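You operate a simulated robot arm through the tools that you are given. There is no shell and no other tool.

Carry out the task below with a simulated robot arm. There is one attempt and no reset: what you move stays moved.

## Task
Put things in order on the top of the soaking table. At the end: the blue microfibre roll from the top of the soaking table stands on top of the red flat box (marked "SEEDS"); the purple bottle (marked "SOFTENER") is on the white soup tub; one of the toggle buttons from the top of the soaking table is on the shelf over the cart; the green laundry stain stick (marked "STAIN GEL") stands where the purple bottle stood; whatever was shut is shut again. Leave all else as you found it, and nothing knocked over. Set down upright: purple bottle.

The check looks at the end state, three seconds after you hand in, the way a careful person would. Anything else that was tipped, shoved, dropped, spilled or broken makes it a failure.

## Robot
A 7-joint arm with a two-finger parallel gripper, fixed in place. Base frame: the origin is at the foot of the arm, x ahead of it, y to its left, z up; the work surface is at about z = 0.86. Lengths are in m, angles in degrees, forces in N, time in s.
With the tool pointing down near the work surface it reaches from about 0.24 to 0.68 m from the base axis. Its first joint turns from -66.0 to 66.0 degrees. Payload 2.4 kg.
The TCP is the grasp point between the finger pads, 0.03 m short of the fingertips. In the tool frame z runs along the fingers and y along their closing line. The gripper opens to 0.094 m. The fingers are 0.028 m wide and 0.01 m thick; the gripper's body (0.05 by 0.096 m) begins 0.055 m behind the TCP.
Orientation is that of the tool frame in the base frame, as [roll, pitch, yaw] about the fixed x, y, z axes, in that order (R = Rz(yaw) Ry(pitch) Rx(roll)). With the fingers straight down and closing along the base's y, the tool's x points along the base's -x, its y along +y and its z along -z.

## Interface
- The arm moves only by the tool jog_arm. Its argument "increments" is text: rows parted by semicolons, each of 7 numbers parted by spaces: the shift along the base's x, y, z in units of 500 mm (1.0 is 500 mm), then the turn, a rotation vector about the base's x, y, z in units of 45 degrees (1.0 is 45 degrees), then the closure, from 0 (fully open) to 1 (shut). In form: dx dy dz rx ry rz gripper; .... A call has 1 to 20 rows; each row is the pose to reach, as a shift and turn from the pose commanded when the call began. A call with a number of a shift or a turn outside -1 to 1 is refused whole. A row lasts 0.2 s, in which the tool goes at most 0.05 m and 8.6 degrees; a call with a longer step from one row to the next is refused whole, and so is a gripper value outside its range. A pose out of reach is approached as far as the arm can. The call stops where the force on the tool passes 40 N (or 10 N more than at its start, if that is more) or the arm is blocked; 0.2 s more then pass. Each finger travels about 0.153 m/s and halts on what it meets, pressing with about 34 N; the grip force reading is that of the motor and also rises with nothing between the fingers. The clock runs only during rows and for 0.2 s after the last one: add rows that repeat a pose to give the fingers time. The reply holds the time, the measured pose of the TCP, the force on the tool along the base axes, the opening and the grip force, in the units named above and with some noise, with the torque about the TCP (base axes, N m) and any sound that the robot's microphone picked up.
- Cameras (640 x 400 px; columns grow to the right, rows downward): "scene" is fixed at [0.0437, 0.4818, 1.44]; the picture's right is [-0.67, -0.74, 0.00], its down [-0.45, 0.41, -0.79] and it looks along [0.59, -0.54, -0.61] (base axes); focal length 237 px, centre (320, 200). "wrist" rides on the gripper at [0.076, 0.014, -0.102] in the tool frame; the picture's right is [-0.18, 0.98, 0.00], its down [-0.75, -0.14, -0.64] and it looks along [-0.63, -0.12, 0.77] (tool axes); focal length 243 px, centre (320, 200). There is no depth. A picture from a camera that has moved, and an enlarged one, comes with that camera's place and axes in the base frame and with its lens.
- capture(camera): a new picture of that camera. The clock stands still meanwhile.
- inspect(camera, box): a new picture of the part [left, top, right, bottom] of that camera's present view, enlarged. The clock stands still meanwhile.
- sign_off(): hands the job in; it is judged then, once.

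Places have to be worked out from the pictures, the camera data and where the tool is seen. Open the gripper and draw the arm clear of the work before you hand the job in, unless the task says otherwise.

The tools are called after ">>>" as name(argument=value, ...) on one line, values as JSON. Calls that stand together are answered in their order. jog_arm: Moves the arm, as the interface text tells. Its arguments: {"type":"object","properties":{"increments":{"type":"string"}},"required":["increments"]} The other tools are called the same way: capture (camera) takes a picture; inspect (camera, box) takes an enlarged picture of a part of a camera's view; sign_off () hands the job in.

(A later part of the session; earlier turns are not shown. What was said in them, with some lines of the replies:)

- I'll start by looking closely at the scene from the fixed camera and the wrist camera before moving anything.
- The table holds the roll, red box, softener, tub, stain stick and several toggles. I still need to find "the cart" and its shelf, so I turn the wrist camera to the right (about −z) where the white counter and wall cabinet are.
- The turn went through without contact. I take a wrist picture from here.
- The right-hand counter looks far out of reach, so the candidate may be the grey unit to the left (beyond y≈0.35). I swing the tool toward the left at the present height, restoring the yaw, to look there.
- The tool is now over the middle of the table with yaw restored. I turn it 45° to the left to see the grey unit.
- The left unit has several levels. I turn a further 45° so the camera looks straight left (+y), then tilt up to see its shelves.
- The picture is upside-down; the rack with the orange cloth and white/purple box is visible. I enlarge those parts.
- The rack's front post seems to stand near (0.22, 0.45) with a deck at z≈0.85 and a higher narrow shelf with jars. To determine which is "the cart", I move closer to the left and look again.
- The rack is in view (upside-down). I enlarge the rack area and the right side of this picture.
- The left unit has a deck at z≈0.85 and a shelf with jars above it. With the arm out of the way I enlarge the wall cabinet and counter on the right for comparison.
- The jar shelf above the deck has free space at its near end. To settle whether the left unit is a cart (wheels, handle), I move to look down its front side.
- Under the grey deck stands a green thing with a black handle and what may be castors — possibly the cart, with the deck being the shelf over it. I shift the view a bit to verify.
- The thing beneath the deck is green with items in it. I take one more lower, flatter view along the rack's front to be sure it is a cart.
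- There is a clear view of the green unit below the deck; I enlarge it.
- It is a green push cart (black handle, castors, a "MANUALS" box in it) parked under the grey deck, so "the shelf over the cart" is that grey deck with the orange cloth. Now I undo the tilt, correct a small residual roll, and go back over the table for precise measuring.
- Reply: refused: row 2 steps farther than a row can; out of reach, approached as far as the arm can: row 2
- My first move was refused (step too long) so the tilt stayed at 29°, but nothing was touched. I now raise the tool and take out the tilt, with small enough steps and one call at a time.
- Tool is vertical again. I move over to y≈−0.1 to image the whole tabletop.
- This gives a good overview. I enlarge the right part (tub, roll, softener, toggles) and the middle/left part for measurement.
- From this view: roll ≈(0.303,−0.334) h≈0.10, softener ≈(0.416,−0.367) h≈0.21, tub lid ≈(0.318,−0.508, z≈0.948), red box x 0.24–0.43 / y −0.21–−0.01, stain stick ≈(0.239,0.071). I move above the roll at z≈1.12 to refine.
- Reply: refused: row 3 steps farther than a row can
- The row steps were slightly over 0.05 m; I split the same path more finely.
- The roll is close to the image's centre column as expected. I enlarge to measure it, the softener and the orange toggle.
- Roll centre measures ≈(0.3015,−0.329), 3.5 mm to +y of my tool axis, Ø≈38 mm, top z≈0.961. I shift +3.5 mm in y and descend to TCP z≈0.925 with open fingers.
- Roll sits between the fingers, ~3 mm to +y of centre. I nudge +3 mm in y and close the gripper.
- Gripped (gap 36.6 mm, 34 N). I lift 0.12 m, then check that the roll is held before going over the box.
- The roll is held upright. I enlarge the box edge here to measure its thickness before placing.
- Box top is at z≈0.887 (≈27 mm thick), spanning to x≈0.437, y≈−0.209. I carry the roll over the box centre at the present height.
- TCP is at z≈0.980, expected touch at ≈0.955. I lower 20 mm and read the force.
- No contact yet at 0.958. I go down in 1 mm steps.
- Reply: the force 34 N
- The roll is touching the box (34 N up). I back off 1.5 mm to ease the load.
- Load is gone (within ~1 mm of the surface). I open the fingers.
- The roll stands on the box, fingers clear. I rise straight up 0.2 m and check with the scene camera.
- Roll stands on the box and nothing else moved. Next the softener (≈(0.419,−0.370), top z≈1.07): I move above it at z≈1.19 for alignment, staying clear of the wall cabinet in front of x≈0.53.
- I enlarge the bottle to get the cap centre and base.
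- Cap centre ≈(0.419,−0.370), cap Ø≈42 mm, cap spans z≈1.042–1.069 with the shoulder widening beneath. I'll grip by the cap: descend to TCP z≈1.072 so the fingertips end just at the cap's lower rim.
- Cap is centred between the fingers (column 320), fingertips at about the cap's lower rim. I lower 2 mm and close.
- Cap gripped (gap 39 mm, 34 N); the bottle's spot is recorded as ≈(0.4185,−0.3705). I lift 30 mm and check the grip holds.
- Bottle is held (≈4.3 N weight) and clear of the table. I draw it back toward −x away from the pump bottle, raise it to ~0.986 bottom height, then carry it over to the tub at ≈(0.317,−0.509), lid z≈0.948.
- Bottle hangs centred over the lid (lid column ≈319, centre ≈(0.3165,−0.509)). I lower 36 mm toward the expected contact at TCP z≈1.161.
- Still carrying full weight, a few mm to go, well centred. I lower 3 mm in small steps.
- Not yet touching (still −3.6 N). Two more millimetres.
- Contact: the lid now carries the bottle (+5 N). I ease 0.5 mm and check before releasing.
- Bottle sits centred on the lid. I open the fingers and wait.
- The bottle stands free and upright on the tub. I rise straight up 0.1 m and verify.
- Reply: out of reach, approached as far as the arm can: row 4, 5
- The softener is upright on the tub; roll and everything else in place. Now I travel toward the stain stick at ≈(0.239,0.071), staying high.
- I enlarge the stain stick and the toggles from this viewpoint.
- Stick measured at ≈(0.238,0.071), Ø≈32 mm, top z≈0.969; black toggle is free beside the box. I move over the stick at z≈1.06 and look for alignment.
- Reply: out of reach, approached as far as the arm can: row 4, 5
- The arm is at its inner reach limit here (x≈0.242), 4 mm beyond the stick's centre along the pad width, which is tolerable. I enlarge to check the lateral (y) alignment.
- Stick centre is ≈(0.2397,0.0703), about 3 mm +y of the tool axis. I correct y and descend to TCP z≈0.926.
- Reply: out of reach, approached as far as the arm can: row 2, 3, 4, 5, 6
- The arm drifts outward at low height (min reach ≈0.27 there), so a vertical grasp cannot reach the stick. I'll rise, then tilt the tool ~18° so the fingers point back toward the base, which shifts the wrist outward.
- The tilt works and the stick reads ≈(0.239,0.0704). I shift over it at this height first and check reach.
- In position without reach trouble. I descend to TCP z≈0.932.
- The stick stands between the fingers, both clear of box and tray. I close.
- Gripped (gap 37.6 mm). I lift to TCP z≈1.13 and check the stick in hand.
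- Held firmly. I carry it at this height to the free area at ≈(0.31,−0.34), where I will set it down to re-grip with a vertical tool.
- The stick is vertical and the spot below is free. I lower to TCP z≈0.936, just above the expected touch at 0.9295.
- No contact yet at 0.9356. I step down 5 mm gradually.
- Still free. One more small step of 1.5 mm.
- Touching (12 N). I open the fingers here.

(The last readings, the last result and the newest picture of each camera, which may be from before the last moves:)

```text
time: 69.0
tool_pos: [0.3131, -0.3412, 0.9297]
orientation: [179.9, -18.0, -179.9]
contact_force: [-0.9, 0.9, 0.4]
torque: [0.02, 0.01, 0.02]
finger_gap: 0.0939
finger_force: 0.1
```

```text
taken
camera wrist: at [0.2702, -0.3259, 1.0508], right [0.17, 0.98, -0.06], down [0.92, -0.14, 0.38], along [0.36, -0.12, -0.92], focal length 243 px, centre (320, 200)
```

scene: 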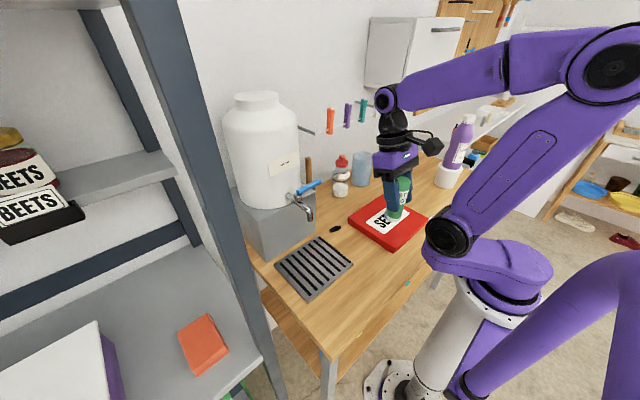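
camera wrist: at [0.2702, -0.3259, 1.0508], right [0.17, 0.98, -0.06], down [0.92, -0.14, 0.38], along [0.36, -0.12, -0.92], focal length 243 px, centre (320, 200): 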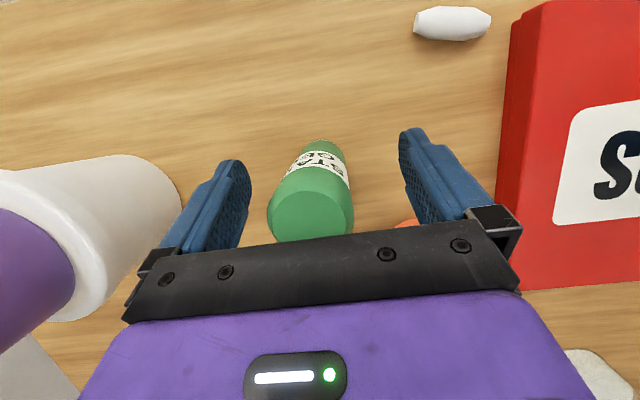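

The stick stands on its own. I rise straight up 0.11 m and then remove the tilt.

>>> jog_arm(increments="0 0 0.06 0 0 0 0; 0 0 0.14 0 0 0 0; 0 0 0.22 0 0 0 0; 0 0 0.24 0 -0.1 0 0; 0 0 0.24 0 -0.2 0 0; 0 0 0.24 0 -0.3 0 0; 0 0 0.24 0 -0.4 0 0; 0 0 0.24 0 -0.4 0 0")

>>> capture(camera="wrist")

```text
time: 70.8
tool_pos: [0.3121, -0.342, 1.0494]
orientation: [-179.9, 0.0, -179.9]
contact_force: [-1.0, 0.2, 0.3]
torque: [-0.03, 0.0, 0.01]
finger_gap: 0.0941
finger_force: 0.1
```

```text
taken
camera wrist: at [0.2355, -0.3268, 1.1528], right [0.18, 0.98, 0.0], down [0.75, -0.14, 0.64], along [0.63, -0.12, -0.77], focal length 243 px, centre (320, 200)
```

wrist: 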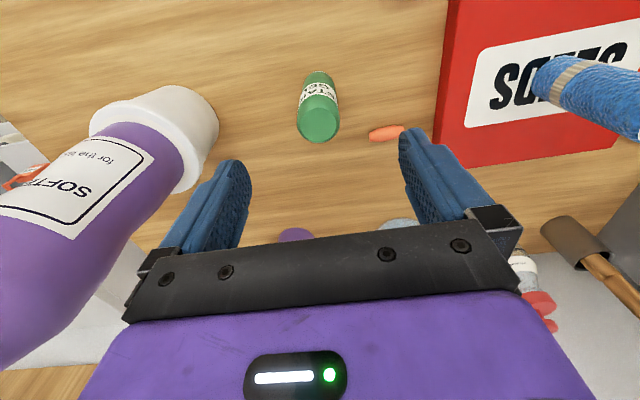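

Tool vertical again. I enlarge the stick to align precisely for the regrasp.

>>> inspect(camera="wrist", box=[268, 65, 368, 145])

```text
5.00 times, centred on (318, 105) of wrist
camera zoom: at [0.2355, -0.3268, 1.1528], right [0.18, 0.98, 0.0], down [0.75, -0.14, 0.64], along [0.63, -0.12, -0.77], focal length 1213 px, centre (330, 675)
```

zoom: 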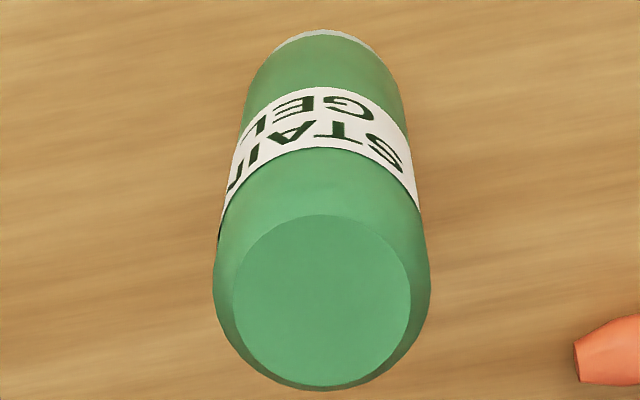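

Stick at ≈(0.313,−0.343), nearly on the tool axis. I descend to TCP z≈0.928.

>>> jog_arm(increments="0.002 -0.003 -0.06 0 0 0 0; 0.002 -0.003 -0.12 0 0 0 0; 0.002 -0.003 -0.18 0 0 0 0; 0.002 -0.003 -0.22 0 0 0 0; 0.002 -0.003 -0.244 0 0 0 0; 0.002 -0.003 -0.244 0 0 0 0")

>>> capture(camera="wrist")

```text
time: 72.2
tool_pos: [0.3137, -0.3441, 0.9286]
orientation: [179.9, 0.0, -179.9]
contact_force: [0.8, -0.5, -0.2]
torque: [-0.01, 0.01, 0.03]
finger_gap: 0.0941
finger_force: 0.0
```

```text
taken
camera wrist: at [0.2368, -0.3299, 1.0319], right [0.18, 0.98, 0.0], down [0.75, -0.14, 0.64], along [0.63, -0.12, -0.77], focal length 243 px, centre (320, 200)
```

wrist: 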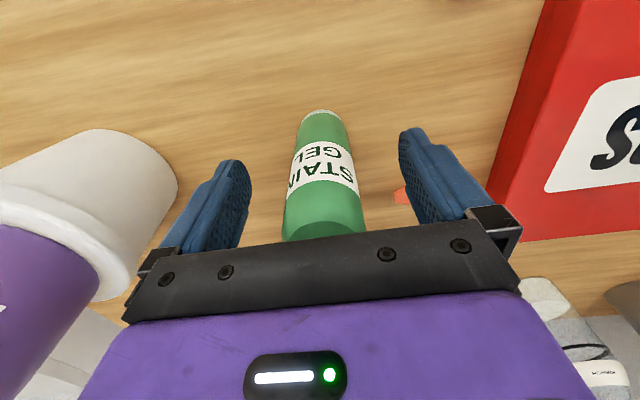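

Stick is well centred between the open fingers. I close.

>>> jog_arm(increments="0 0.001 0 0 0 0 0.4; 0 0.001 0 0 0 0 0.7; 0 0.001 0 0 0 0 1; 0 0.001 0 0 0 0 1; 0 0.001 0 0 0 0 1")

>>> capture(camera="wrist")

```text
time: 73.4
tool_pos: [0.3127, -0.3438, 0.9296]
orientation: [179.9, -0.1, -179.9]
contact_force: [0.3, 0.5, 0.5]
torque: [-0.01, -0.01, 0.01]
finger_gap: 0.0335
finger_force: 33.9
```

```text
taken
camera wrist: at [0.2366, -0.3287, 1.0315], right [0.18, 0.98, 0.0], down [0.75, -0.14, 0.64], along [0.63, -0.12, -0.77], focal length 243 px, centre (320, 200)
```

wrist: 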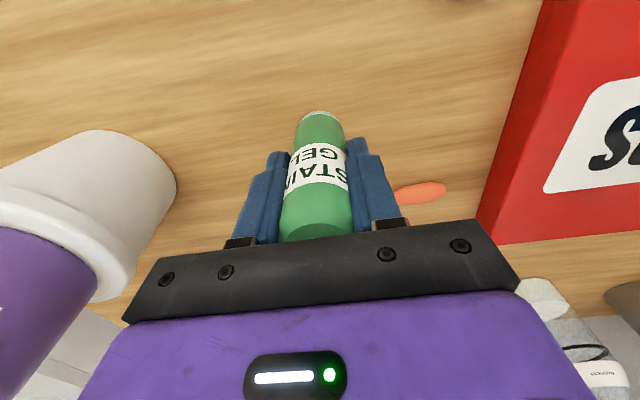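

Gripped (gap 33.5 mm). I lift 40 mm and move it to the bottle's old spot at ≈(0.4185,−0.3705).

>>> jog_arm(increments="0 0 0.03 0 0 0 1; 0 0 0.08 0 0 0 1; 0.04 -0.011 0.08 0 0 0 1; 0.09 -0.024 0.08 0 0 0 1; 0.14 -0.037 0.08 0 0 0 1; 0.18 -0.048 0.08 0 0 0 1; 0.209 -0.0556 0.08 0 0 0 1; 0.209 -0.0556 0.08 0 0 0 1; 0.209 -0.0556 0.08 0 0 0 1")

>>> capture(camera="wrist")

>>> inspect(camera="scene", box=[350, 90, 490, 210])

```text
time: 75.4
tool_pos: [0.4149, -0.3709, 0.9681]
orientation: [179.8, -0.1, -179.9]
contact_force: [0.1, 0.4, -0.9]
torque: [0.01, 0.0, -0.01]
finger_gap: 0.0333
finger_force: 33.9
```

```text
taken
camera wrist: at [0.3383, -0.3566, 1.0697], right [0.18, 0.98, 0.0], down [0.75, -0.14, 0.64], along [0.63, -0.12, -0.77], focal length 243 px, centre (320, 200)
```

wrist: 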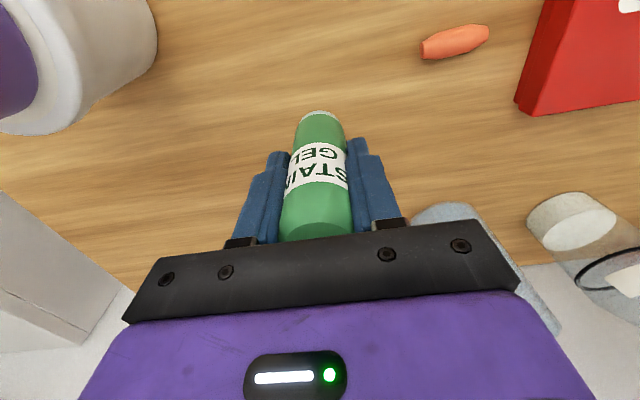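

```text
3.33 times, centred on (420, 150) of scene
camera zoom: at [0.0437, 0.4818, 1.44], right [-0.67, -0.74, 0.0], down [-0.45, 0.41, -0.79], along [0.59, -0.54, -0.61], focal length 789 px, centre (-13, 367)
```

zoom: 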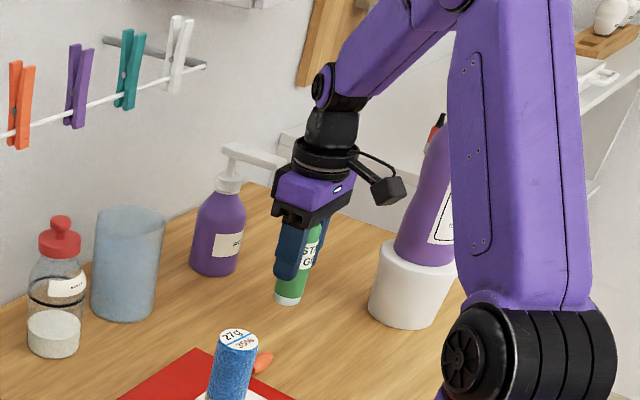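

Position matches the bottle's old base centre within ~3 mm. I trim +3 mm in x and lower toward the table.

>>> jog_arm(increments="0.006 0 -0.02 0 0 0 1; 0.006 0 -0.04 0 0 0 1; 0.006 0 -0.06 0 0 0 1; 0.006 0 -0.068 0 0 0 1; 0.006 0 -0.068 0 0 0 1")

```text
time: 76.6
tool_pos: [0.4193, -0.369, 0.935]
orientation: [179.8, 0.0, -179.9]
contact_force: [-0.1, 0.4, -0.6]
torque: [-0.01, -0.01, 0.0]
finger_gap: 0.0336
finger_force: 34.1
```

No contact yet; I step down 4 mm slowly.

>>> jog_arm(increments="0 0 -0.003 0 0 0 1; 0 0 -0.006 0 0 0 1; 0 0 -0.008 0 0 0 1; 0 0 -0.008 0 0 0 1")

```text
time: 77.6
tool_pos: [0.4198, -0.3695, 0.9316]
orientation: [-179.9, 0.0, -179.9]
contact_force: [0.2, 0.0, -0.9]
torque: [-0.01, 0.01, 0.01]
finger_gap: 0.0332
finger_force: 34.1
```

Still free at 0.9316; another 2 mm in half-millimetre steps.

>>> jog_arm(increments="0 0 -0.001 0 0 0 1; 0 0 -0.002 0 0 0 1; 0 0 -0.003 0 0 0 1; 0 0 -0.004 0 0 0 1; 0 0 -0.004 0 0 0 1")

```text
time: 78.8
tool_pos: [0.4202, -0.371, 0.9295]
orientation: [180.0, 0.1, -180.0]
contact_force: [-3.2, 6.2, 30.9]
torque: [0.59, 0.21, -0.04]
finger_gap: 0.0334
finger_force: 33.2
```

Touching firmly (31 N). I back off 1 mm and then release.

>>> jog_arm(increments="0 0 0.002 0 0 0 1; 0 0 0.002 0 0 0 1")

```text
time: 79.4
tool_pos: [0.42, -0.3705, 0.9297]
orientation: [-179.9, 0.1, -179.8]
contact_force: [1.9, 2.2, 19.5]
torque: [0.26, -0.13, -0.08]
finger_gap: 0.0332
finger_force: 34.1
```

>>> jog_arm(increments="0 0 0.002 0 0 0 1; 0 0 0.002 0 0 0 1")

```text
time: 80.0
tool_pos: [0.4186, -0.3706, 0.9296]
orientation: [179.9, -0.1, 180.0]
contact_force: [2.1, -0.9, 4.0]
torque: [-0.04, -0.22, -0.02]
finger_gap: 0.0331
finger_force: 34.1
```

Contact load is down to 4 N. I open the fingers now.

>>> jog_arm(increments="0 0 0 0 0 0 0.6; 0 0 0 0 0 0 0.4; 0 0 0 0 0 0 0.2; 0 0 0 0 0 0 0; 0 0 0 0 0 0 0")

>>> capture(camera="wrist")

```text
time: 81.2
tool_pos: [0.4203, -0.3706, 0.9307]
orientation: [179.8, 0.0, -179.9]
contact_force: [-0.2, 0.9, 0.2]
torque: [0.02, 0.04, 0.0]
finger_gap: 0.094
finger_force: 0.1
```

```text
taken
camera wrist: at [0.3437, -0.3557, 1.0325], right [0.18, 0.98, 0.0], down [0.75, -0.14, 0.64], along [0.63, -0.12, -0.77], focal length 243 px, centre (320, 200)
```

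wrist: 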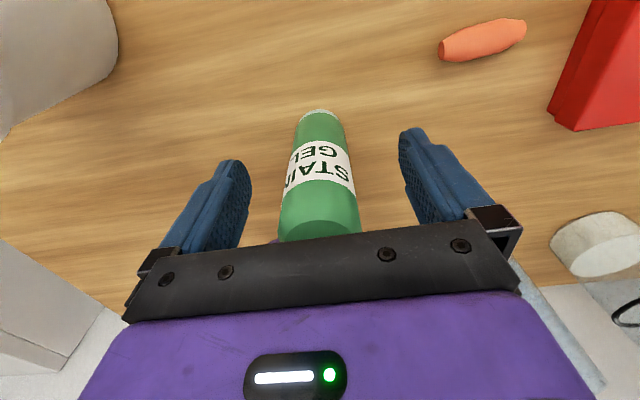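

The stick stands freely. I rise straight up and verify the whole table.

>>> jog_arm(increments="0 0 0.05 0 0 0 0; 0 0 0.13 0 0 0 0; 0 0 0.21 0 0 0 0; 0 0 0.29 0 0 0 0; 0 0 0.37 0 0 0 0; 0 0 0.4 0 0 0 0; 0 0 0.4 0 0 0 0")

>>> inspect(camera="scene", box=[320, 100, 520, 260])

>>> capture(camera="wrist")

```text
time: 82.8
tool_pos: [0.4215, -0.3698, 1.1301]
orientation: [179.9, 0.0, -179.9]
contact_force: [1.0, 0.5, 0.0]
torque: [-0.02, 0.01, 0.01]
finger_gap: 0.0944
finger_force: 0.1
```

```text
2.50 times, centred on (420, 180) of scene
camera zoom: at [0.0437, 0.4818, 1.44], right [-0.67, -0.74, 0.0], down [-0.45, 0.41, -0.79], along [0.59, -0.54, -0.61], focal length 592 px, centre (70, 250)
```

zoom: 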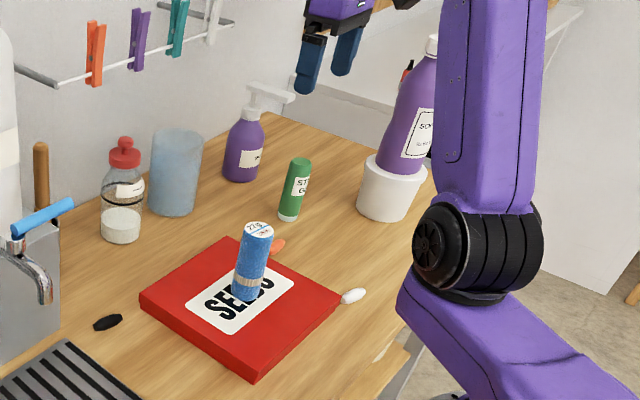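

```text
taken
camera wrist: at [0.3441, -0.3547, 1.2321], right [0.18, 0.98, 0.0], down [0.75, -0.14, 0.64], along [0.63, -0.12, -0.77], focal length 243 px, centre (320, 200)
```

wrist: 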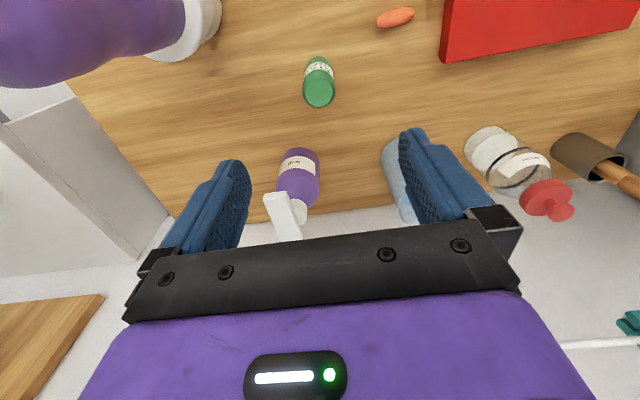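

All three placements look right. Last: the white toggle at ≈(0.240,−0.251) with free space around it. I move above it while starting to turn the tool so the fingers will close across its thickness.

>>> jog_arm(increments="-0.04 0.026 0.02 0 0 0.12 0; -0.09 0.059 0.02 0 0 0.27 0; -0.14 0.092 0.02 0 0 0.42 0; -0.19 0.125 0.02 0 0 0.57 0; -0.24 0.158 0 0 0 0.72 0; -0.29 0.19 -0.02 0 0 0.87 0; -0.34 0.22 -0.05 0 0 1 0; -0.36 0.236 -0.1 0 0 1 0; -0.36 0.236 -0.1 0 0 1 0")

>>> jog_arm(increments="0 0 0 0 0 0.15 0; 0 0 0 0 0 0.3 0; 0 0 0 0 0 0.45 0; 0 0 0 0 0 0.6 0; 0 0 0 0 0 0.7 0; 0 0 0 0 0 0.7 0")

>>> capture(camera="wrist")

```text
time: 84.8
tool_pos: [0.2383, -0.2516, 1.0828]
orientation: [180.0, 0.0, -134.9]
contact_force: [0.6, -0.7, -0.2]
torque: [-0.01, 0.02, -0.02]
finger_gap: 0.0939
finger_force: 0.0
```

```text
time: 86.2
tool_pos: [0.2402, -0.2523, 1.081]
orientation: [179.8, 0.0, -103.1]
contact_force: [0.7, 0.2, -0.5]
torque: [0.01, -0.03, 0.0]
finger_gap: 0.094
finger_force: 0.0
```

```text
taken
camera wrist: at [0.2081, -0.3224, 1.1829], right [-0.91, 0.41, 0.0], down [0.31, 0.7, 0.64], along [0.26, 0.59, -0.77], focal length 243 px, centre (320, 200)
```

wrist: 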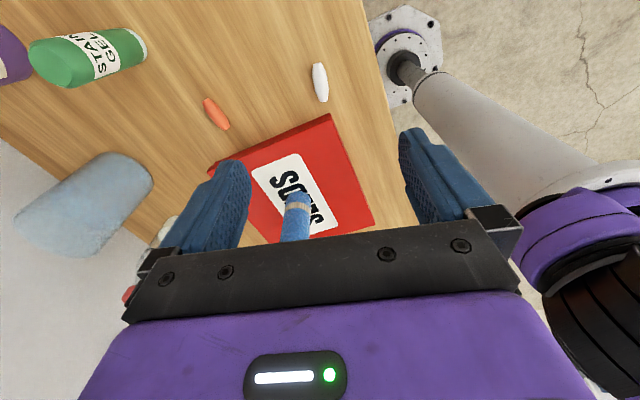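

The white toggle shows at column ≈320 and the expected row, with its axis parallel to the finger pads. I enlarge to confirm.

>>> inspect(camera="wrist", box=[270, 50, 370, 113])

```text
6.35 times, centred on (320, 82) of wrist
camera zoom: at [0.2081, -0.3224, 1.1829], right [-0.91, 0.41, 0.0], down [0.31, 0.7, 0.64], along [0.26, 0.59, -0.77], focal length 1540 px, centre (320, 952)
```

zoom: 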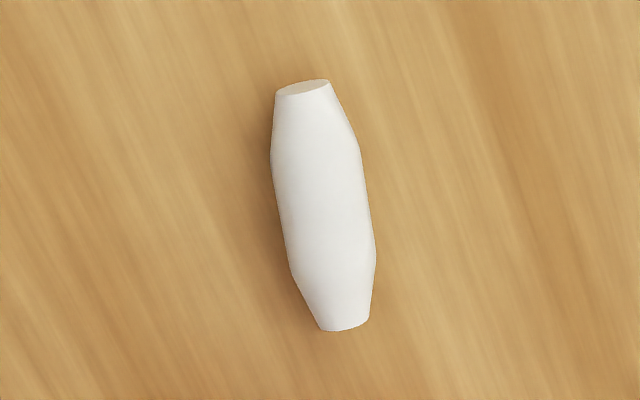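

Alignment is good (axis slope matches; ~3 mm to shift along +y). I descend to TCP z≈0.898, fingertips just above the table.

>>> jog_arm(increments="0.001 0.005 -0.08 0 0 0 0; 0.001 0.005 -0.16 0 0 0 0; 0.001 0.005 -0.24 0 0 0 0; 0.001 0.005 -0.3 0 0 0 0; 0.001 0.005 -0.345 0 0 0 0; 0.001 0.005 -0.366 0 0 0 0; 0.001 0.005 -0.366 0 0 0 0")

>>> capture(camera="wrist")

```text
time: 87.8
tool_pos: [0.2408, -0.2488, 0.8959]
orientation: [179.9, 0.0, -103.5]
contact_force: [-0.4, -0.1, 0.1]
torque: [0.03, 0.0, 0.0]
finger_gap: 0.0939
finger_force: 0.0
```

```text
taken
camera wrist: at [0.2094, -0.3186, 0.9985], right [-0.91, 0.41, 0.0], down [0.31, 0.7, 0.64], along [0.26, 0.59, -0.77], focal length 243 px, centre (320, 200)
```

wrist: 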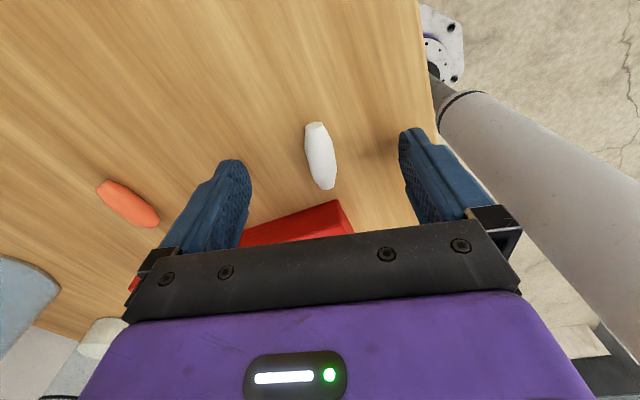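

Toggle is between the fingers. I lower another 3 mm and close gently.

>>> jog_arm(increments="0 -0.003 -0.003 0 0 0 0; 0 -0.003 -0.006 0 0 0 0; 0 -0.003 -0.006 0 0 0 0.3; 0 -0.003 -0.006 0 0 0 0.6; 0 -0.003 -0.006 0 0 0 0.8; 0 -0.003 -0.006 0 0 0 1; 0 -0.003 -0.006 0 0 0 1; 0 -0.003 -0.006 0 0 0 1")

>>> capture(camera="wrist")

```text
time: 89.6
tool_pos: [0.2415, -0.2506, 0.8943]
orientation: [179.9, 0.0, -103.4]
contact_force: [0.6, 0.4, 0.0]
torque: [-0.03, -0.04, 0.01]
finger_gap: 0.0135
finger_force: 34.3
```

```text
taken
camera wrist: at [0.2092, -0.3205, 0.9964], right [-0.91, 0.41, 0.0], down [0.31, 0.7, 0.64], along [0.26, 0.59, -0.77], focal length 243 px, centre (320, 200)
```

wrist: 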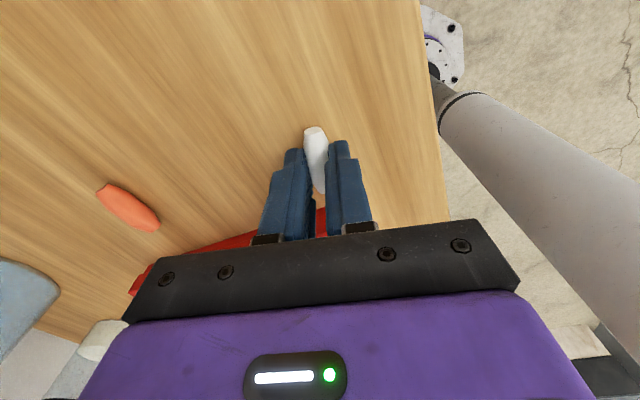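

Gripped (gap 13.5 mm). I lift it to z≈1.1 and check it is held.

>>> jog_arm(increments="0 0 0.04 0 0 0 1; 0 0 0.1 0 0 0 1; 0 0 0.18 0 0 0 1; 0 0 0.26 0 0 0 1; 0 0 0.34 0 0 0 1; 0 0 0.42 0 0 0 1; 0 0 0.46 0 0 0 1; 0 0 0.46 0 0 0 1")

>>> capture(camera="wrist")

```text
time: 91.4
tool_pos: [0.2448, -0.2491, 1.1258]
orientation: [179.9, 0.0, -103.4]
contact_force: [-0.3, 0.1, -0.8]
torque: [0.0, 0.02, 0.02]
finger_gap: 0.0129
finger_force: 33.8
```

```text
taken
camera wrist: at [0.2126, -0.3205, 1.2291], right [-0.91, 0.41, 0.0], down [0.31, 0.7, 0.64], along [0.26, 0.59, -0.77], focal length 243 px, centre (320, 200)
```

wrist: 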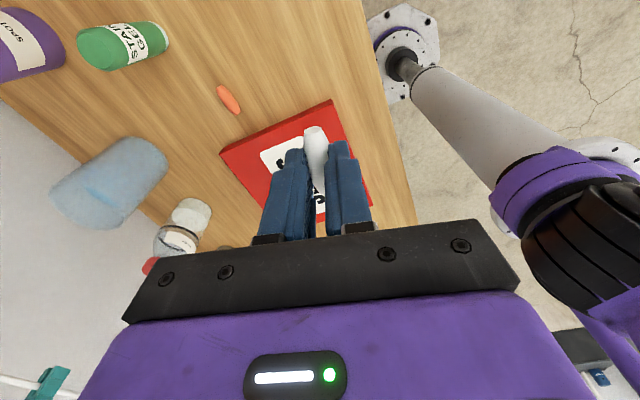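

Toggle is held. I carry it left at z≈1.13 along x≈0.29, clear of the roll and the jug's tap.

>>> jog_arm(increments="0.02 0.06 0.01 0 0 0 1; 0.04 0.14 0.01 0 0 0 1; 0.06 0.22 0.01 0 0 0 1; 0.08 0.3 0.01 0 0 0 1; 0.09 0.38 0.01 0 0 0 1; 0.09 0.46 0.01 0 0 0 1; 0.09 0.54 0.01 0 0 0 1; 0.09 0.62 0.01 0 0 0 1; 0.09 0.7 0.01 0 0 0 1; 0.09 0.78 0.01 0 0 0 1; 0.09 0.86 0.01 0 0 0 1; 0.09 0.9 0.01 0 0 0 1; 0.09 0.9 0.01 0 0 0 1")

>>> capture(camera="wrist")

>>> capture(camera="scene")

```text
time: 94.2
tool_pos: [0.287, 0.1999, 1.1303]
orientation: [180.0, 0.0, -103.4]
contact_force: [0.6, 0.2, 0.1]
torque: [0.02, 0.04, 0.0]
finger_gap: 0.0139
finger_force: 33.5
```

```text
taken
camera wrist: at [0.2549, 0.13, 1.2328], right [-0.91, 0.41, 0.0], down [0.31, 0.7, 0.64], along [0.26, 0.59, -0.77], focal length 243 px, centre (320, 200)
```

wrist: 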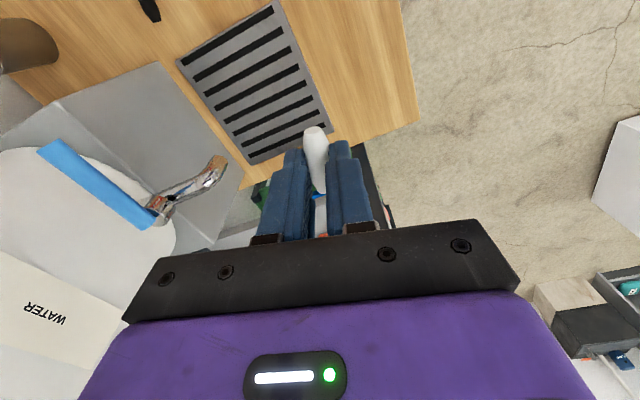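

```text
taken
```

scene: 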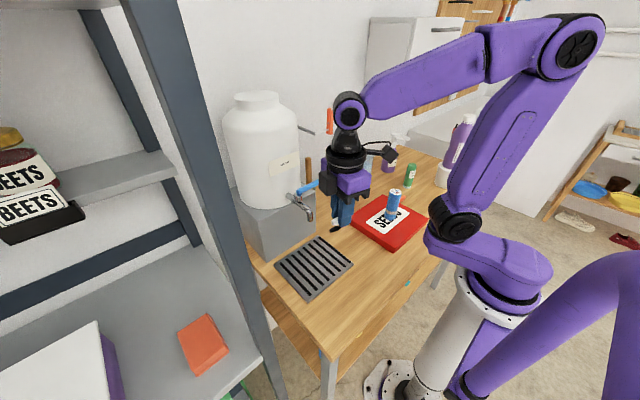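

Carrying fine. I go toward the rack along a ~45° heading, turning the tool back 31.5°, to look at the deck, the cloth and the posts.

>>> jog_arm(increments="0.025 0.045 0 0 0 -0.12 1; 0.05 0.09 0 0 0 -0.24 1; 0.075 0.135 0 0 0 -0.36 1; 0.1 0.18 0 0 0 -0.48 1; 0.125 0.225 0 0 0 -0.6 1; 0.146 0.26 0 0 0 -0.7 1; 0.146 0.26 0 0 0 -0.7 1")

>>> capture(camera="wrist")

>>> capture(camera="scene")

```text
time: 95.8
tool_pos: [0.3583, 0.3276, 1.1273]
orientation: [179.9, 0.0, -135.0]
contact_force: [0.5, 0.2, 0.1]
torque: [0.0, 0.02, 0.0]
finger_gap: 0.0139
finger_force: 34.0
```

```text
taken
camera wrist: at [0.2938, 0.285, 1.2298], right [-0.56, 0.83, 0.0], down [0.63, 0.43, 0.64], along [0.53, 0.36, -0.77], focal length 243 px, centre (320, 200)
```

wrist: 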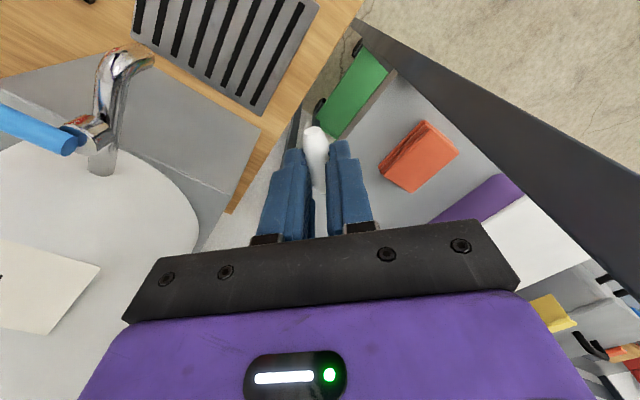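

```text
taken
```

scene: 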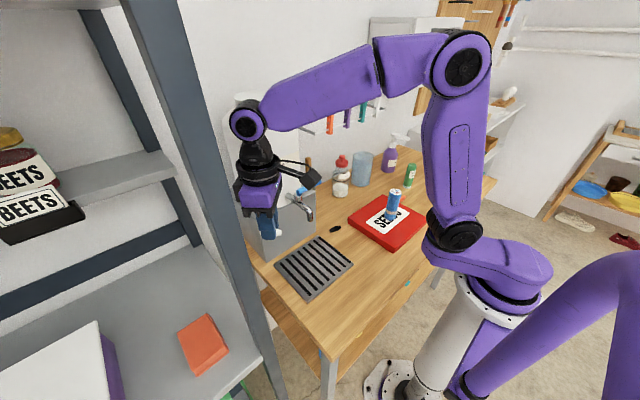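

Clear view of deck, cloth, and the front post. I enlarge it to measure.

>>> inspect(camera="wrist", box=[340, 40, 500, 140])

>>> inspect(camera="wrist", box=[320, 100, 520, 225])

>>> inspect(camera="wrist", box=[190, 90, 350, 240])

```text
4.00 times, centred on (420, 90) of wrist
camera zoom: at [0.2938, 0.285, 1.2298], right [-0.56, 0.83, 0.0], down [0.63, 0.43, 0.64], along [0.53, 0.36, -0.77], focal length 970 px, centre (-80, 640)
```

zoom: 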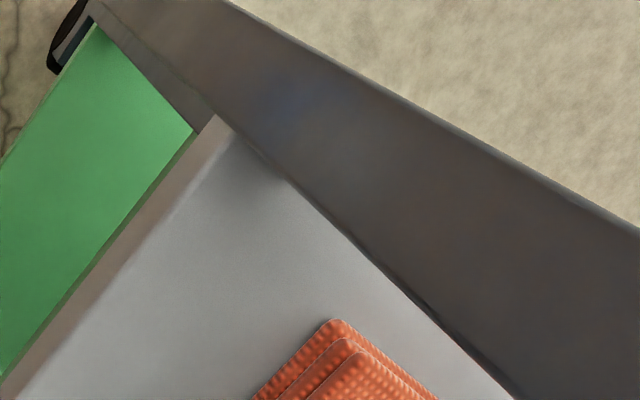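

```text
3.20 times, centred on (420, 162) of wrist
camera zoom: at [0.2938, 0.285, 1.2298], right [-0.56, 0.83, 0.0], down [0.63, 0.43, 0.64], along [0.53, 0.36, -0.77], focal length 776 px, centre (0, 320)
```

zoom: 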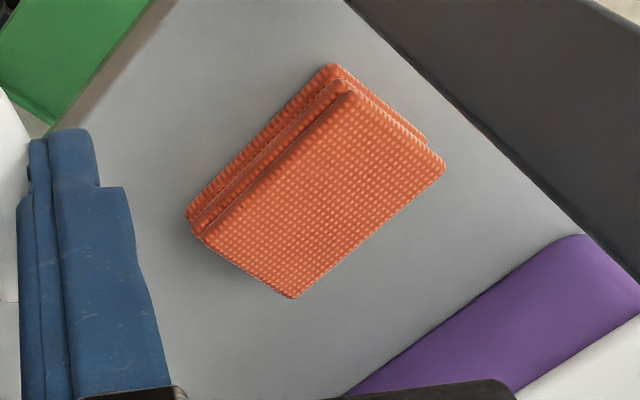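

```text
2.67 times, centred on (270, 165) of wrist
camera zoom: at [0.2938, 0.285, 1.2298], right [-0.56, 0.83, 0.0], down [0.63, 0.43, 0.64], along [0.53, 0.36, -0.77], focal length 647 px, centre (453, 293)
```

zoom: 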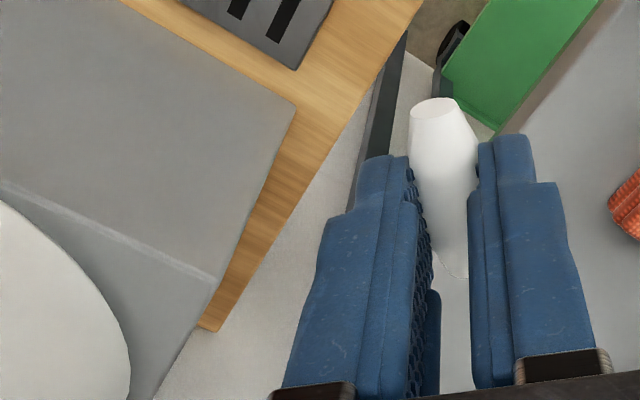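

Triangulation: deck top z≈0.883, its right edge y≈0.412; cloth x 0.32–0.415, y 0.487–0.553; front post ≈(0.28,0.42), rear post ≈(0.61,0.42). A free spot is ≈(0.478,0.452). I lower to z≈1.04 and reach out radially to it.

>>> jog_arm(increments="0 0 -0.08 0 0 0 1; 0 0 -0.17 0 0 0 1; 0.04 0.041 -0.17 0 0 0 1; 0.08 0.083 -0.17 0 0 0 1; 0.12 0.125 -0.17 0 0 0 1; 0.16 0.166 -0.17 0 0 0 1; 0.2 0.208 -0.17 0 0 0 1; 0.24 0.25 -0.17 0 0 0 1; 0.24 0.25 -0.17 0 0 0 1; 0.24 0.25 -0.17 0 0 0 1")

>>> capture(camera="wrist")

>>> capture(camera="scene")

```text
time: 98.0
tool_pos: [0.4792, 0.4535, 1.0441]
orientation: [179.9, -0.1, -134.8]
contact_force: [-0.2, -0.5, -0.4]
torque: [0.01, -0.02, -0.04]
finger_gap: 0.0137
finger_force: 33.3
```

```text
taken
camera wrist: at [0.4156, 0.4099, 1.1461], right [-0.57, 0.82, 0.0], down [0.63, 0.43, 0.64], along [0.53, 0.36, -0.77], focal length 243 px, centre (320, 200)
```

wrist: 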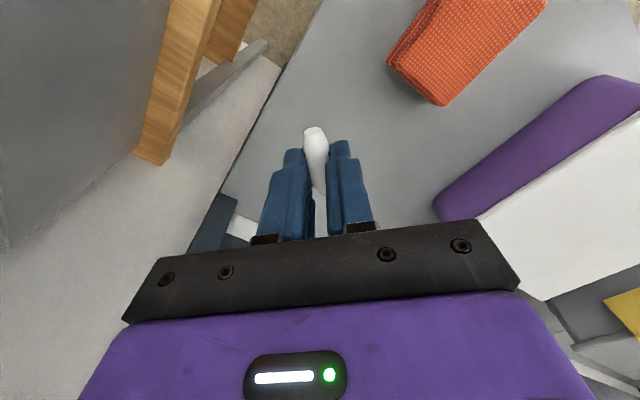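

```text
taken
```

scene: 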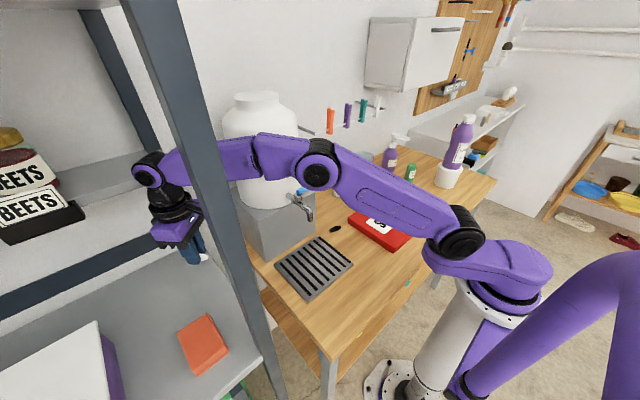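

The arm reached in without contact; the point below the toggle is bare grey deck, ~4 cm inside the edge. I check closely before lowering.

>>> inspect(camera="wrist", box=[220, 20, 440, 240])

>>> inspect(camera="scene", box=[100, 130, 260, 280])

```text
1.82 times, centred on (330, 130) of wrist
camera zoom: at [0.4156, 0.4099, 1.1461], right [-0.57, 0.82, 0.0], down [0.63, 0.43, 0.64], along [0.53, 0.36, -0.77], focal length 441 px, centre (302, 327)
```

zoom: 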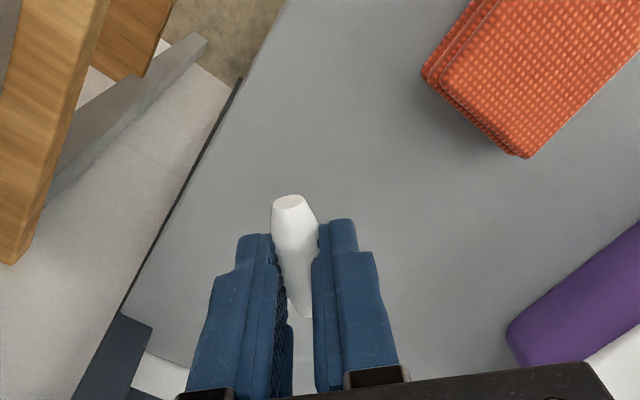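

```text
2.67 times, centred on (180, 205) of scene
camera zoom: at [0.0437, 0.4818, 1.44], right [-0.67, -0.74, 0.0], down [-0.45, 0.41, -0.79], along [0.59, -0.54, -0.61], focal length 631 px, centre (693, 187)
```

zoom: 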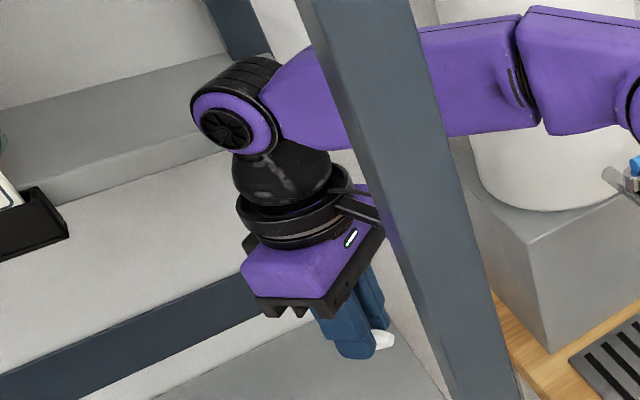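

Spot is clear. I lower to TCP z≈0.926 (toggle ≈8 mm above the deck).

>>> jog_arm(increments="0 0 -0.05 0 0 0 1; 0 0 -0.1 0 0 0 1; 0 0 -0.15 0 0 0 1; 0 0 -0.2 0 0 0 1; 0 0 -0.236 0 0 0 1; 0 0 -0.236 0 0 0 1; 0 0 -0.236 0 0 0 1")

>>> capture(camera="wrist")

>>> inspect(camera="scene", box=[130, 180, 230, 290])

```text
time: 99.6
tool_pos: [0.4814, 0.4537, 0.9248]
orientation: [179.8, 0.1, -134.9]
contact_force: [0.1, -0.2, 0.3]
torque: [0.0, -0.04, 0.04]
finger_gap: 0.0137
finger_force: 34.5
```

```text
taken
camera wrist: at [0.4163, 0.4106, 1.028], right [-0.57, 0.82, 0.0], down [0.63, 0.43, 0.64], along [0.53, 0.36, -0.77], focal length 243 px, centre (320, 200)
```

wrist: 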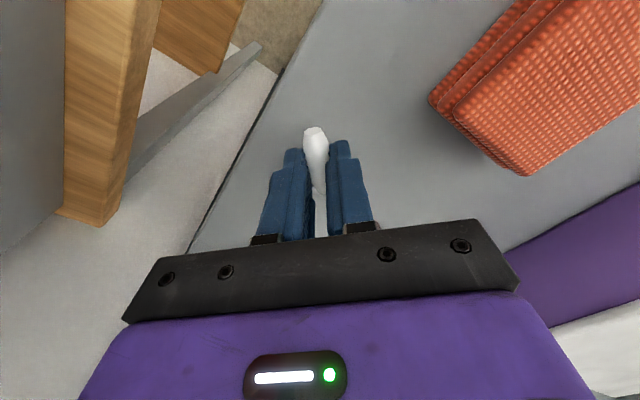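

```text
3.64 times, centred on (180, 235) of scene
camera zoom: at [0.0437, 0.4818, 1.44], right [-0.67, -0.74, 0.0], down [-0.45, 0.41, -0.79], along [0.59, -0.54, -0.61], focal length 861 px, centre (829, 73)
```

zoom: 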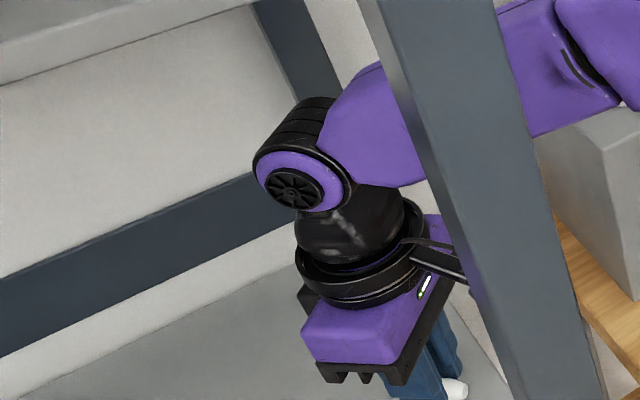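

Nearly there, no contact. I step down 5 mm slowly and read the force.

>>> jog_arm(increments="0 0 -0.003 0 0 0 1; 0 0 -0.006 0 0 0 1; 0 0 -0.009 0 0 0 1; 0 0 -0.009 0 0 0 1")

```text
time: 100.6
tool_pos: [0.4793, 0.4528, 0.9216]
orientation: [179.9, 0.1, -134.9]
contact_force: [-0.7, -0.2, -0.2]
torque: [0.01, 0.01, 0.0]
finger_gap: 0.0139
finger_force: 33.8
```

Still free at 0.9216. I continue 3 mm more in 1 mm steps.

>>> jog_arm(increments="0 0 -0.002 0 0 0 1; 0 0 -0.004 0 0 0 1; 0 0 -0.006 0 0 0 1; 0 0 -0.006 0 0 0 1")

```text
time: 101.6
tool_pos: [0.4804, 0.4523, 0.9194]
orientation: [180.0, 0.0, -134.8]
contact_force: [0.1, -0.3, -0.3]
torque: [-0.01, -0.01, -0.02]
finger_gap: 0.014
finger_force: 34.3
```

No contact yet at 0.9194; another 3 mm.

>>> jog_arm(increments="0 0 -0.002 0 0 0 1; 0 0 -0.004 0 0 0 1; 0 0 -0.006 0 0 0 1; 0 0 -0.006 0 0 0 1")

```text
time: 102.6
tool_pos: [0.4791, 0.4543, 0.9158]
orientation: [179.9, 0.0, -134.9]
contact_force: [-0.1, -0.2, -0.8]
torque: [0.02, 0.0, 0.01]
finger_gap: 0.0139
finger_force: 34.3
```

Still no contact at 0.916; I enlarge the wrist view to judge the remaining gap while continuing 3 mm.

>>> jog_arm(increments="0 0 -0.002 0 0 0 1; 0 0 -0.004 0 0 0 1; 0 0 -0.006 0 0 0 1; 0 0 -0.006 0 0 0 1")

>>> inspect(camera="wrist", box=[270, 100, 370, 210])

```text
time: 103.6
tool_pos: [0.4798, 0.4543, 0.9138]
orientation: [180.0, 0.2, -134.9]
contact_force: [0.2, 0.6, 4.2]
torque: [-0.01, -0.01, -0.02]
finger_gap: 0.0137
finger_force: 34.1
```

```text
3.64 times, centred on (320, 155) of wrist
camera zoom: at [0.4149, 0.4108, 1.0161], right [-0.57, 0.82, 0.0], down [0.63, 0.43, 0.64], along [0.53, 0.36, -0.77], focal length 882 px, centre (320, 364)
```

zoom: 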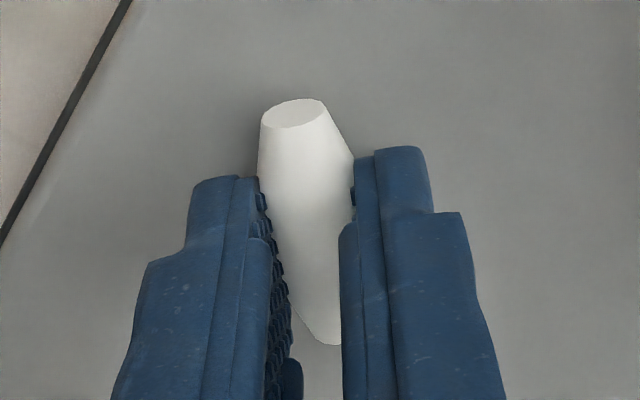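

Touching the deck lightly (4 N). I open the fingers gradually to a modest gap.

>>> jog_arm(increments="0 0 0.001 0 0 0 0.86; 0 0 0.001 0 0 0 0.82; 0 0 0.001 0 0 0 0.78; 0 0 0.001 0 0 0 0.72; 0 0 0.001 0 0 0 0.65; 0 0 0.001 0 0 0 0.6; 0 0 0.001 0 0 0 0.6")

>>> inspect(camera="wrist", box=[240, 90, 400, 210])

```text
time: 105.2
tool_pos: [0.4778, 0.4531, 0.9142]
orientation: [179.8, -0.1, -134.8]
contact_force: [0.4, -0.5, -1.0]
torque: [0.03, 0.0, -0.03]
finger_gap: 0.0374
finger_force: 0.1
```

```text
3.33 times, centred on (320, 150) of wrist
camera zoom: at [0.4143, 0.4107, 1.0161], right [-0.57, 0.82, 0.0], down [0.63, 0.43, 0.64], along [0.53, 0.36, -0.77], focal length 809 px, centre (320, 367)
```

zoom: 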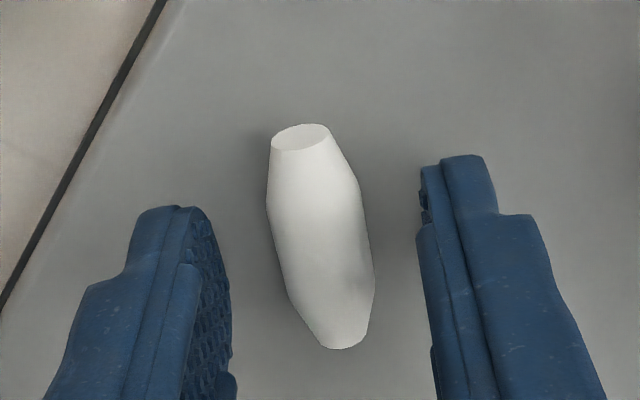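

The toggle lies still on the deck, free of the fingers. I rise straight up to z≈1.05.

>>> jog_arm(increments="0 0 0.03 0 0 0 0.6; 0 0 0.08 0 0 0 0.6; 0 0 0.14 0 0 0 0.6; 0 0 0.2 0 0 0 0.6; 0 0 0.27 0 0 0 0.6; 0 0 0.27 0 0 0 0.6")

>>> capture(camera="wrist")

```text
time: 106.6
tool_pos: [0.4815, 0.4539, 1.0486]
orientation: [179.9, 0.0, -135.0]
contact_force: [0.3, 0.5, 0.1]
torque: [0.01, -0.01, 0.01]
finger_gap: 0.0376
finger_force: 0.2
```

```text
taken
camera wrist: at [0.4161, 0.4101, 1.1509], right [-0.57, 0.82, 0.0], down [0.63, 0.43, 0.64], along [0.53, 0.36, -0.77], focal length 243 px, centre (320, 200)
```

wrist: 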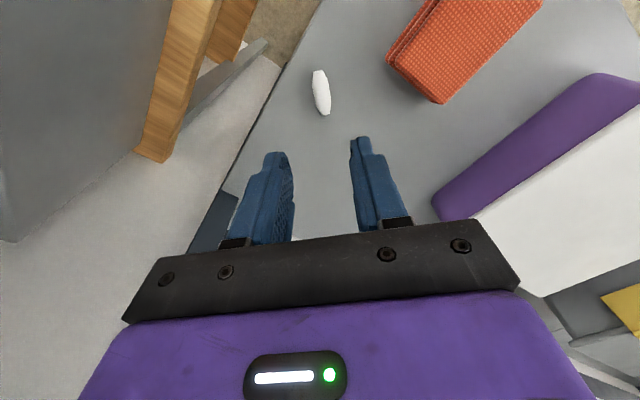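

Toggle rests on the shelf, cloth and others untouched. I retract along the same path out of the rack and open the gripper fully.

>>> jog_arm(increments="-0.04 -0.041 0 0 0 0 0.6; -0.08 -0.083 0 0 0 0 0.6; -0.12 -0.125 0 0 0 0 0.6; -0.16 -0.166 0 0 0 0 0.4; -0.2 -0.208 0 0 0 0 0.2; -0.24 -0.25 0 0 0 0 0; -0.24 -0.25 0.08 0 0 0 0; -0.24 -0.25 0.16 0 0 0 0; -0.26 -0.32 0.2 0 0 0 0; -0.26 -0.4 0.22 0 0 0 0; -0.26 -0.48 0.24 0 0 0 0; -0.26 -0.56 0.26 0 0 0 0; -0.26 -0.64 0.28 0 0 0 0; -0.26 -0.72 0.3 0 0 0 0; -0.26 -0.8 0.3 0 0 0 0; -0.26 -0.8 0.3 0 0 0 0")

>>> capture(camera="scene")

>>> capture(camera="wrist")

```text
time: 110.0
tool_pos: [0.3497, 0.0516, 1.1968]
orientation: [179.8, 0.0, -134.9]
contact_force: [-0.3, -0.9, 0.3]
torque: [0.03, 0.0, 0.0]
finger_gap: 0.0938
finger_force: 0.0
```

```text
taken
```

scene: 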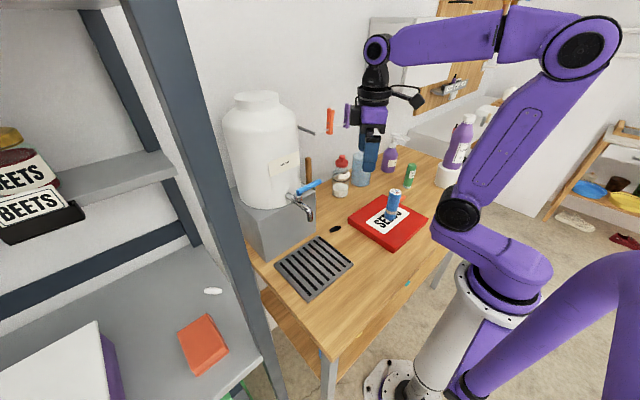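

```text
taken
camera wrist: at [0.2863, 0.0089, 1.2988], right [-0.57, 0.82, 0.0], down [0.63, 0.43, 0.64], along [0.53, 0.36, -0.77], focal length 243 px, centre (320, 200)
```

wrist: 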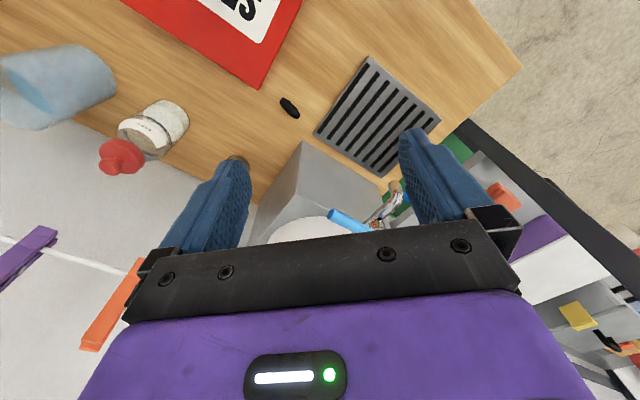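

All placed; I make a final enlarged check of the table and the shelf before handing in.

>>> inspect(camera="scene", box=[330, 100, 490, 260])

>>> inspect(camera="scene", box=[140, 240, 280, 390])

```text
2.50 times, centred on (410, 180) of scene
camera zoom: at [0.0437, 0.4818, 1.44], right [-0.67, -0.74, 0.0], down [-0.45, 0.41, -0.79], along [0.59, -0.54, -0.61], focal length 592 px, centre (95, 250)
```

zoom: 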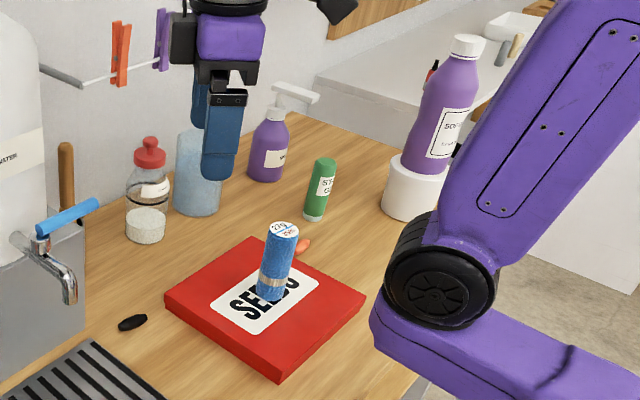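

```text
2.67 times, centred on (210, 315) of scene
camera zoom: at [0.0437, 0.4818, 1.44], right [-0.67, -0.74, 0.0], down [-0.45, 0.41, -0.79], along [0.59, -0.54, -0.61], focal length 631 px, centre (613, -107)
```

zoom: 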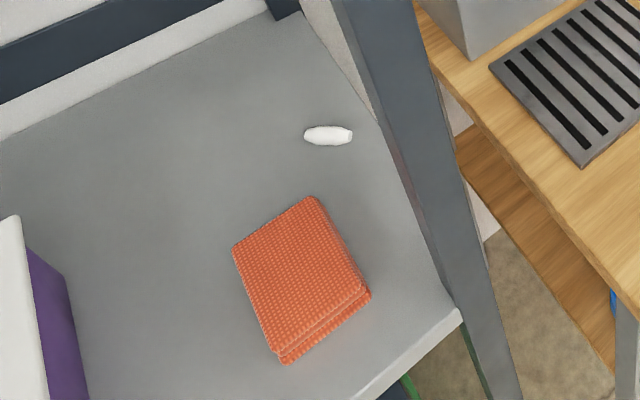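

Roll stands on the SEEDS box, softener upright on the tub, stain stick on the bottle's old spot, and the white toggle on the shelf over the cart. Nothing was opened or disturbed, the gripper is open and the arm is clear, so I hand in.

>>> sign_off()

```text
The job is handed in.
```

I've handed the job in, and in the last pictures everything was where the task asked, with nothing tipped or knocked over:

- **Blue microfibre roll:** it stands on top of the red "SEEDS" box, near the middle.
- **Purple "SOFTENER" bottle:** it stands upright, centred on the lid of the white soup tub.
- **Green "STAIN GEL" stick:** it stands where the bottle stood, within a few millimetres. The arm couldn't reach the stick with the gripper pointing straight down. I picked it up with the gripper tilted, stood it briefly on a free patch of table, then gripped it again to place it.
- **Toggle button:** the white one lies on the grey rack shelf, beside the orange cloth. The orange and black ones stayed on the table.
- **Shut things:** I opened nothing. The wall cabinet was shut at the start and still is.

I took "the shelf over the cart" to be the grey shelf directly above the green push cart. A higher, narrower shelf with the "BEETS" jars is also above the cart. If that was the one meant, the toggle is on the wrong shelf.

The gripper is open and the arm is clear above the table.
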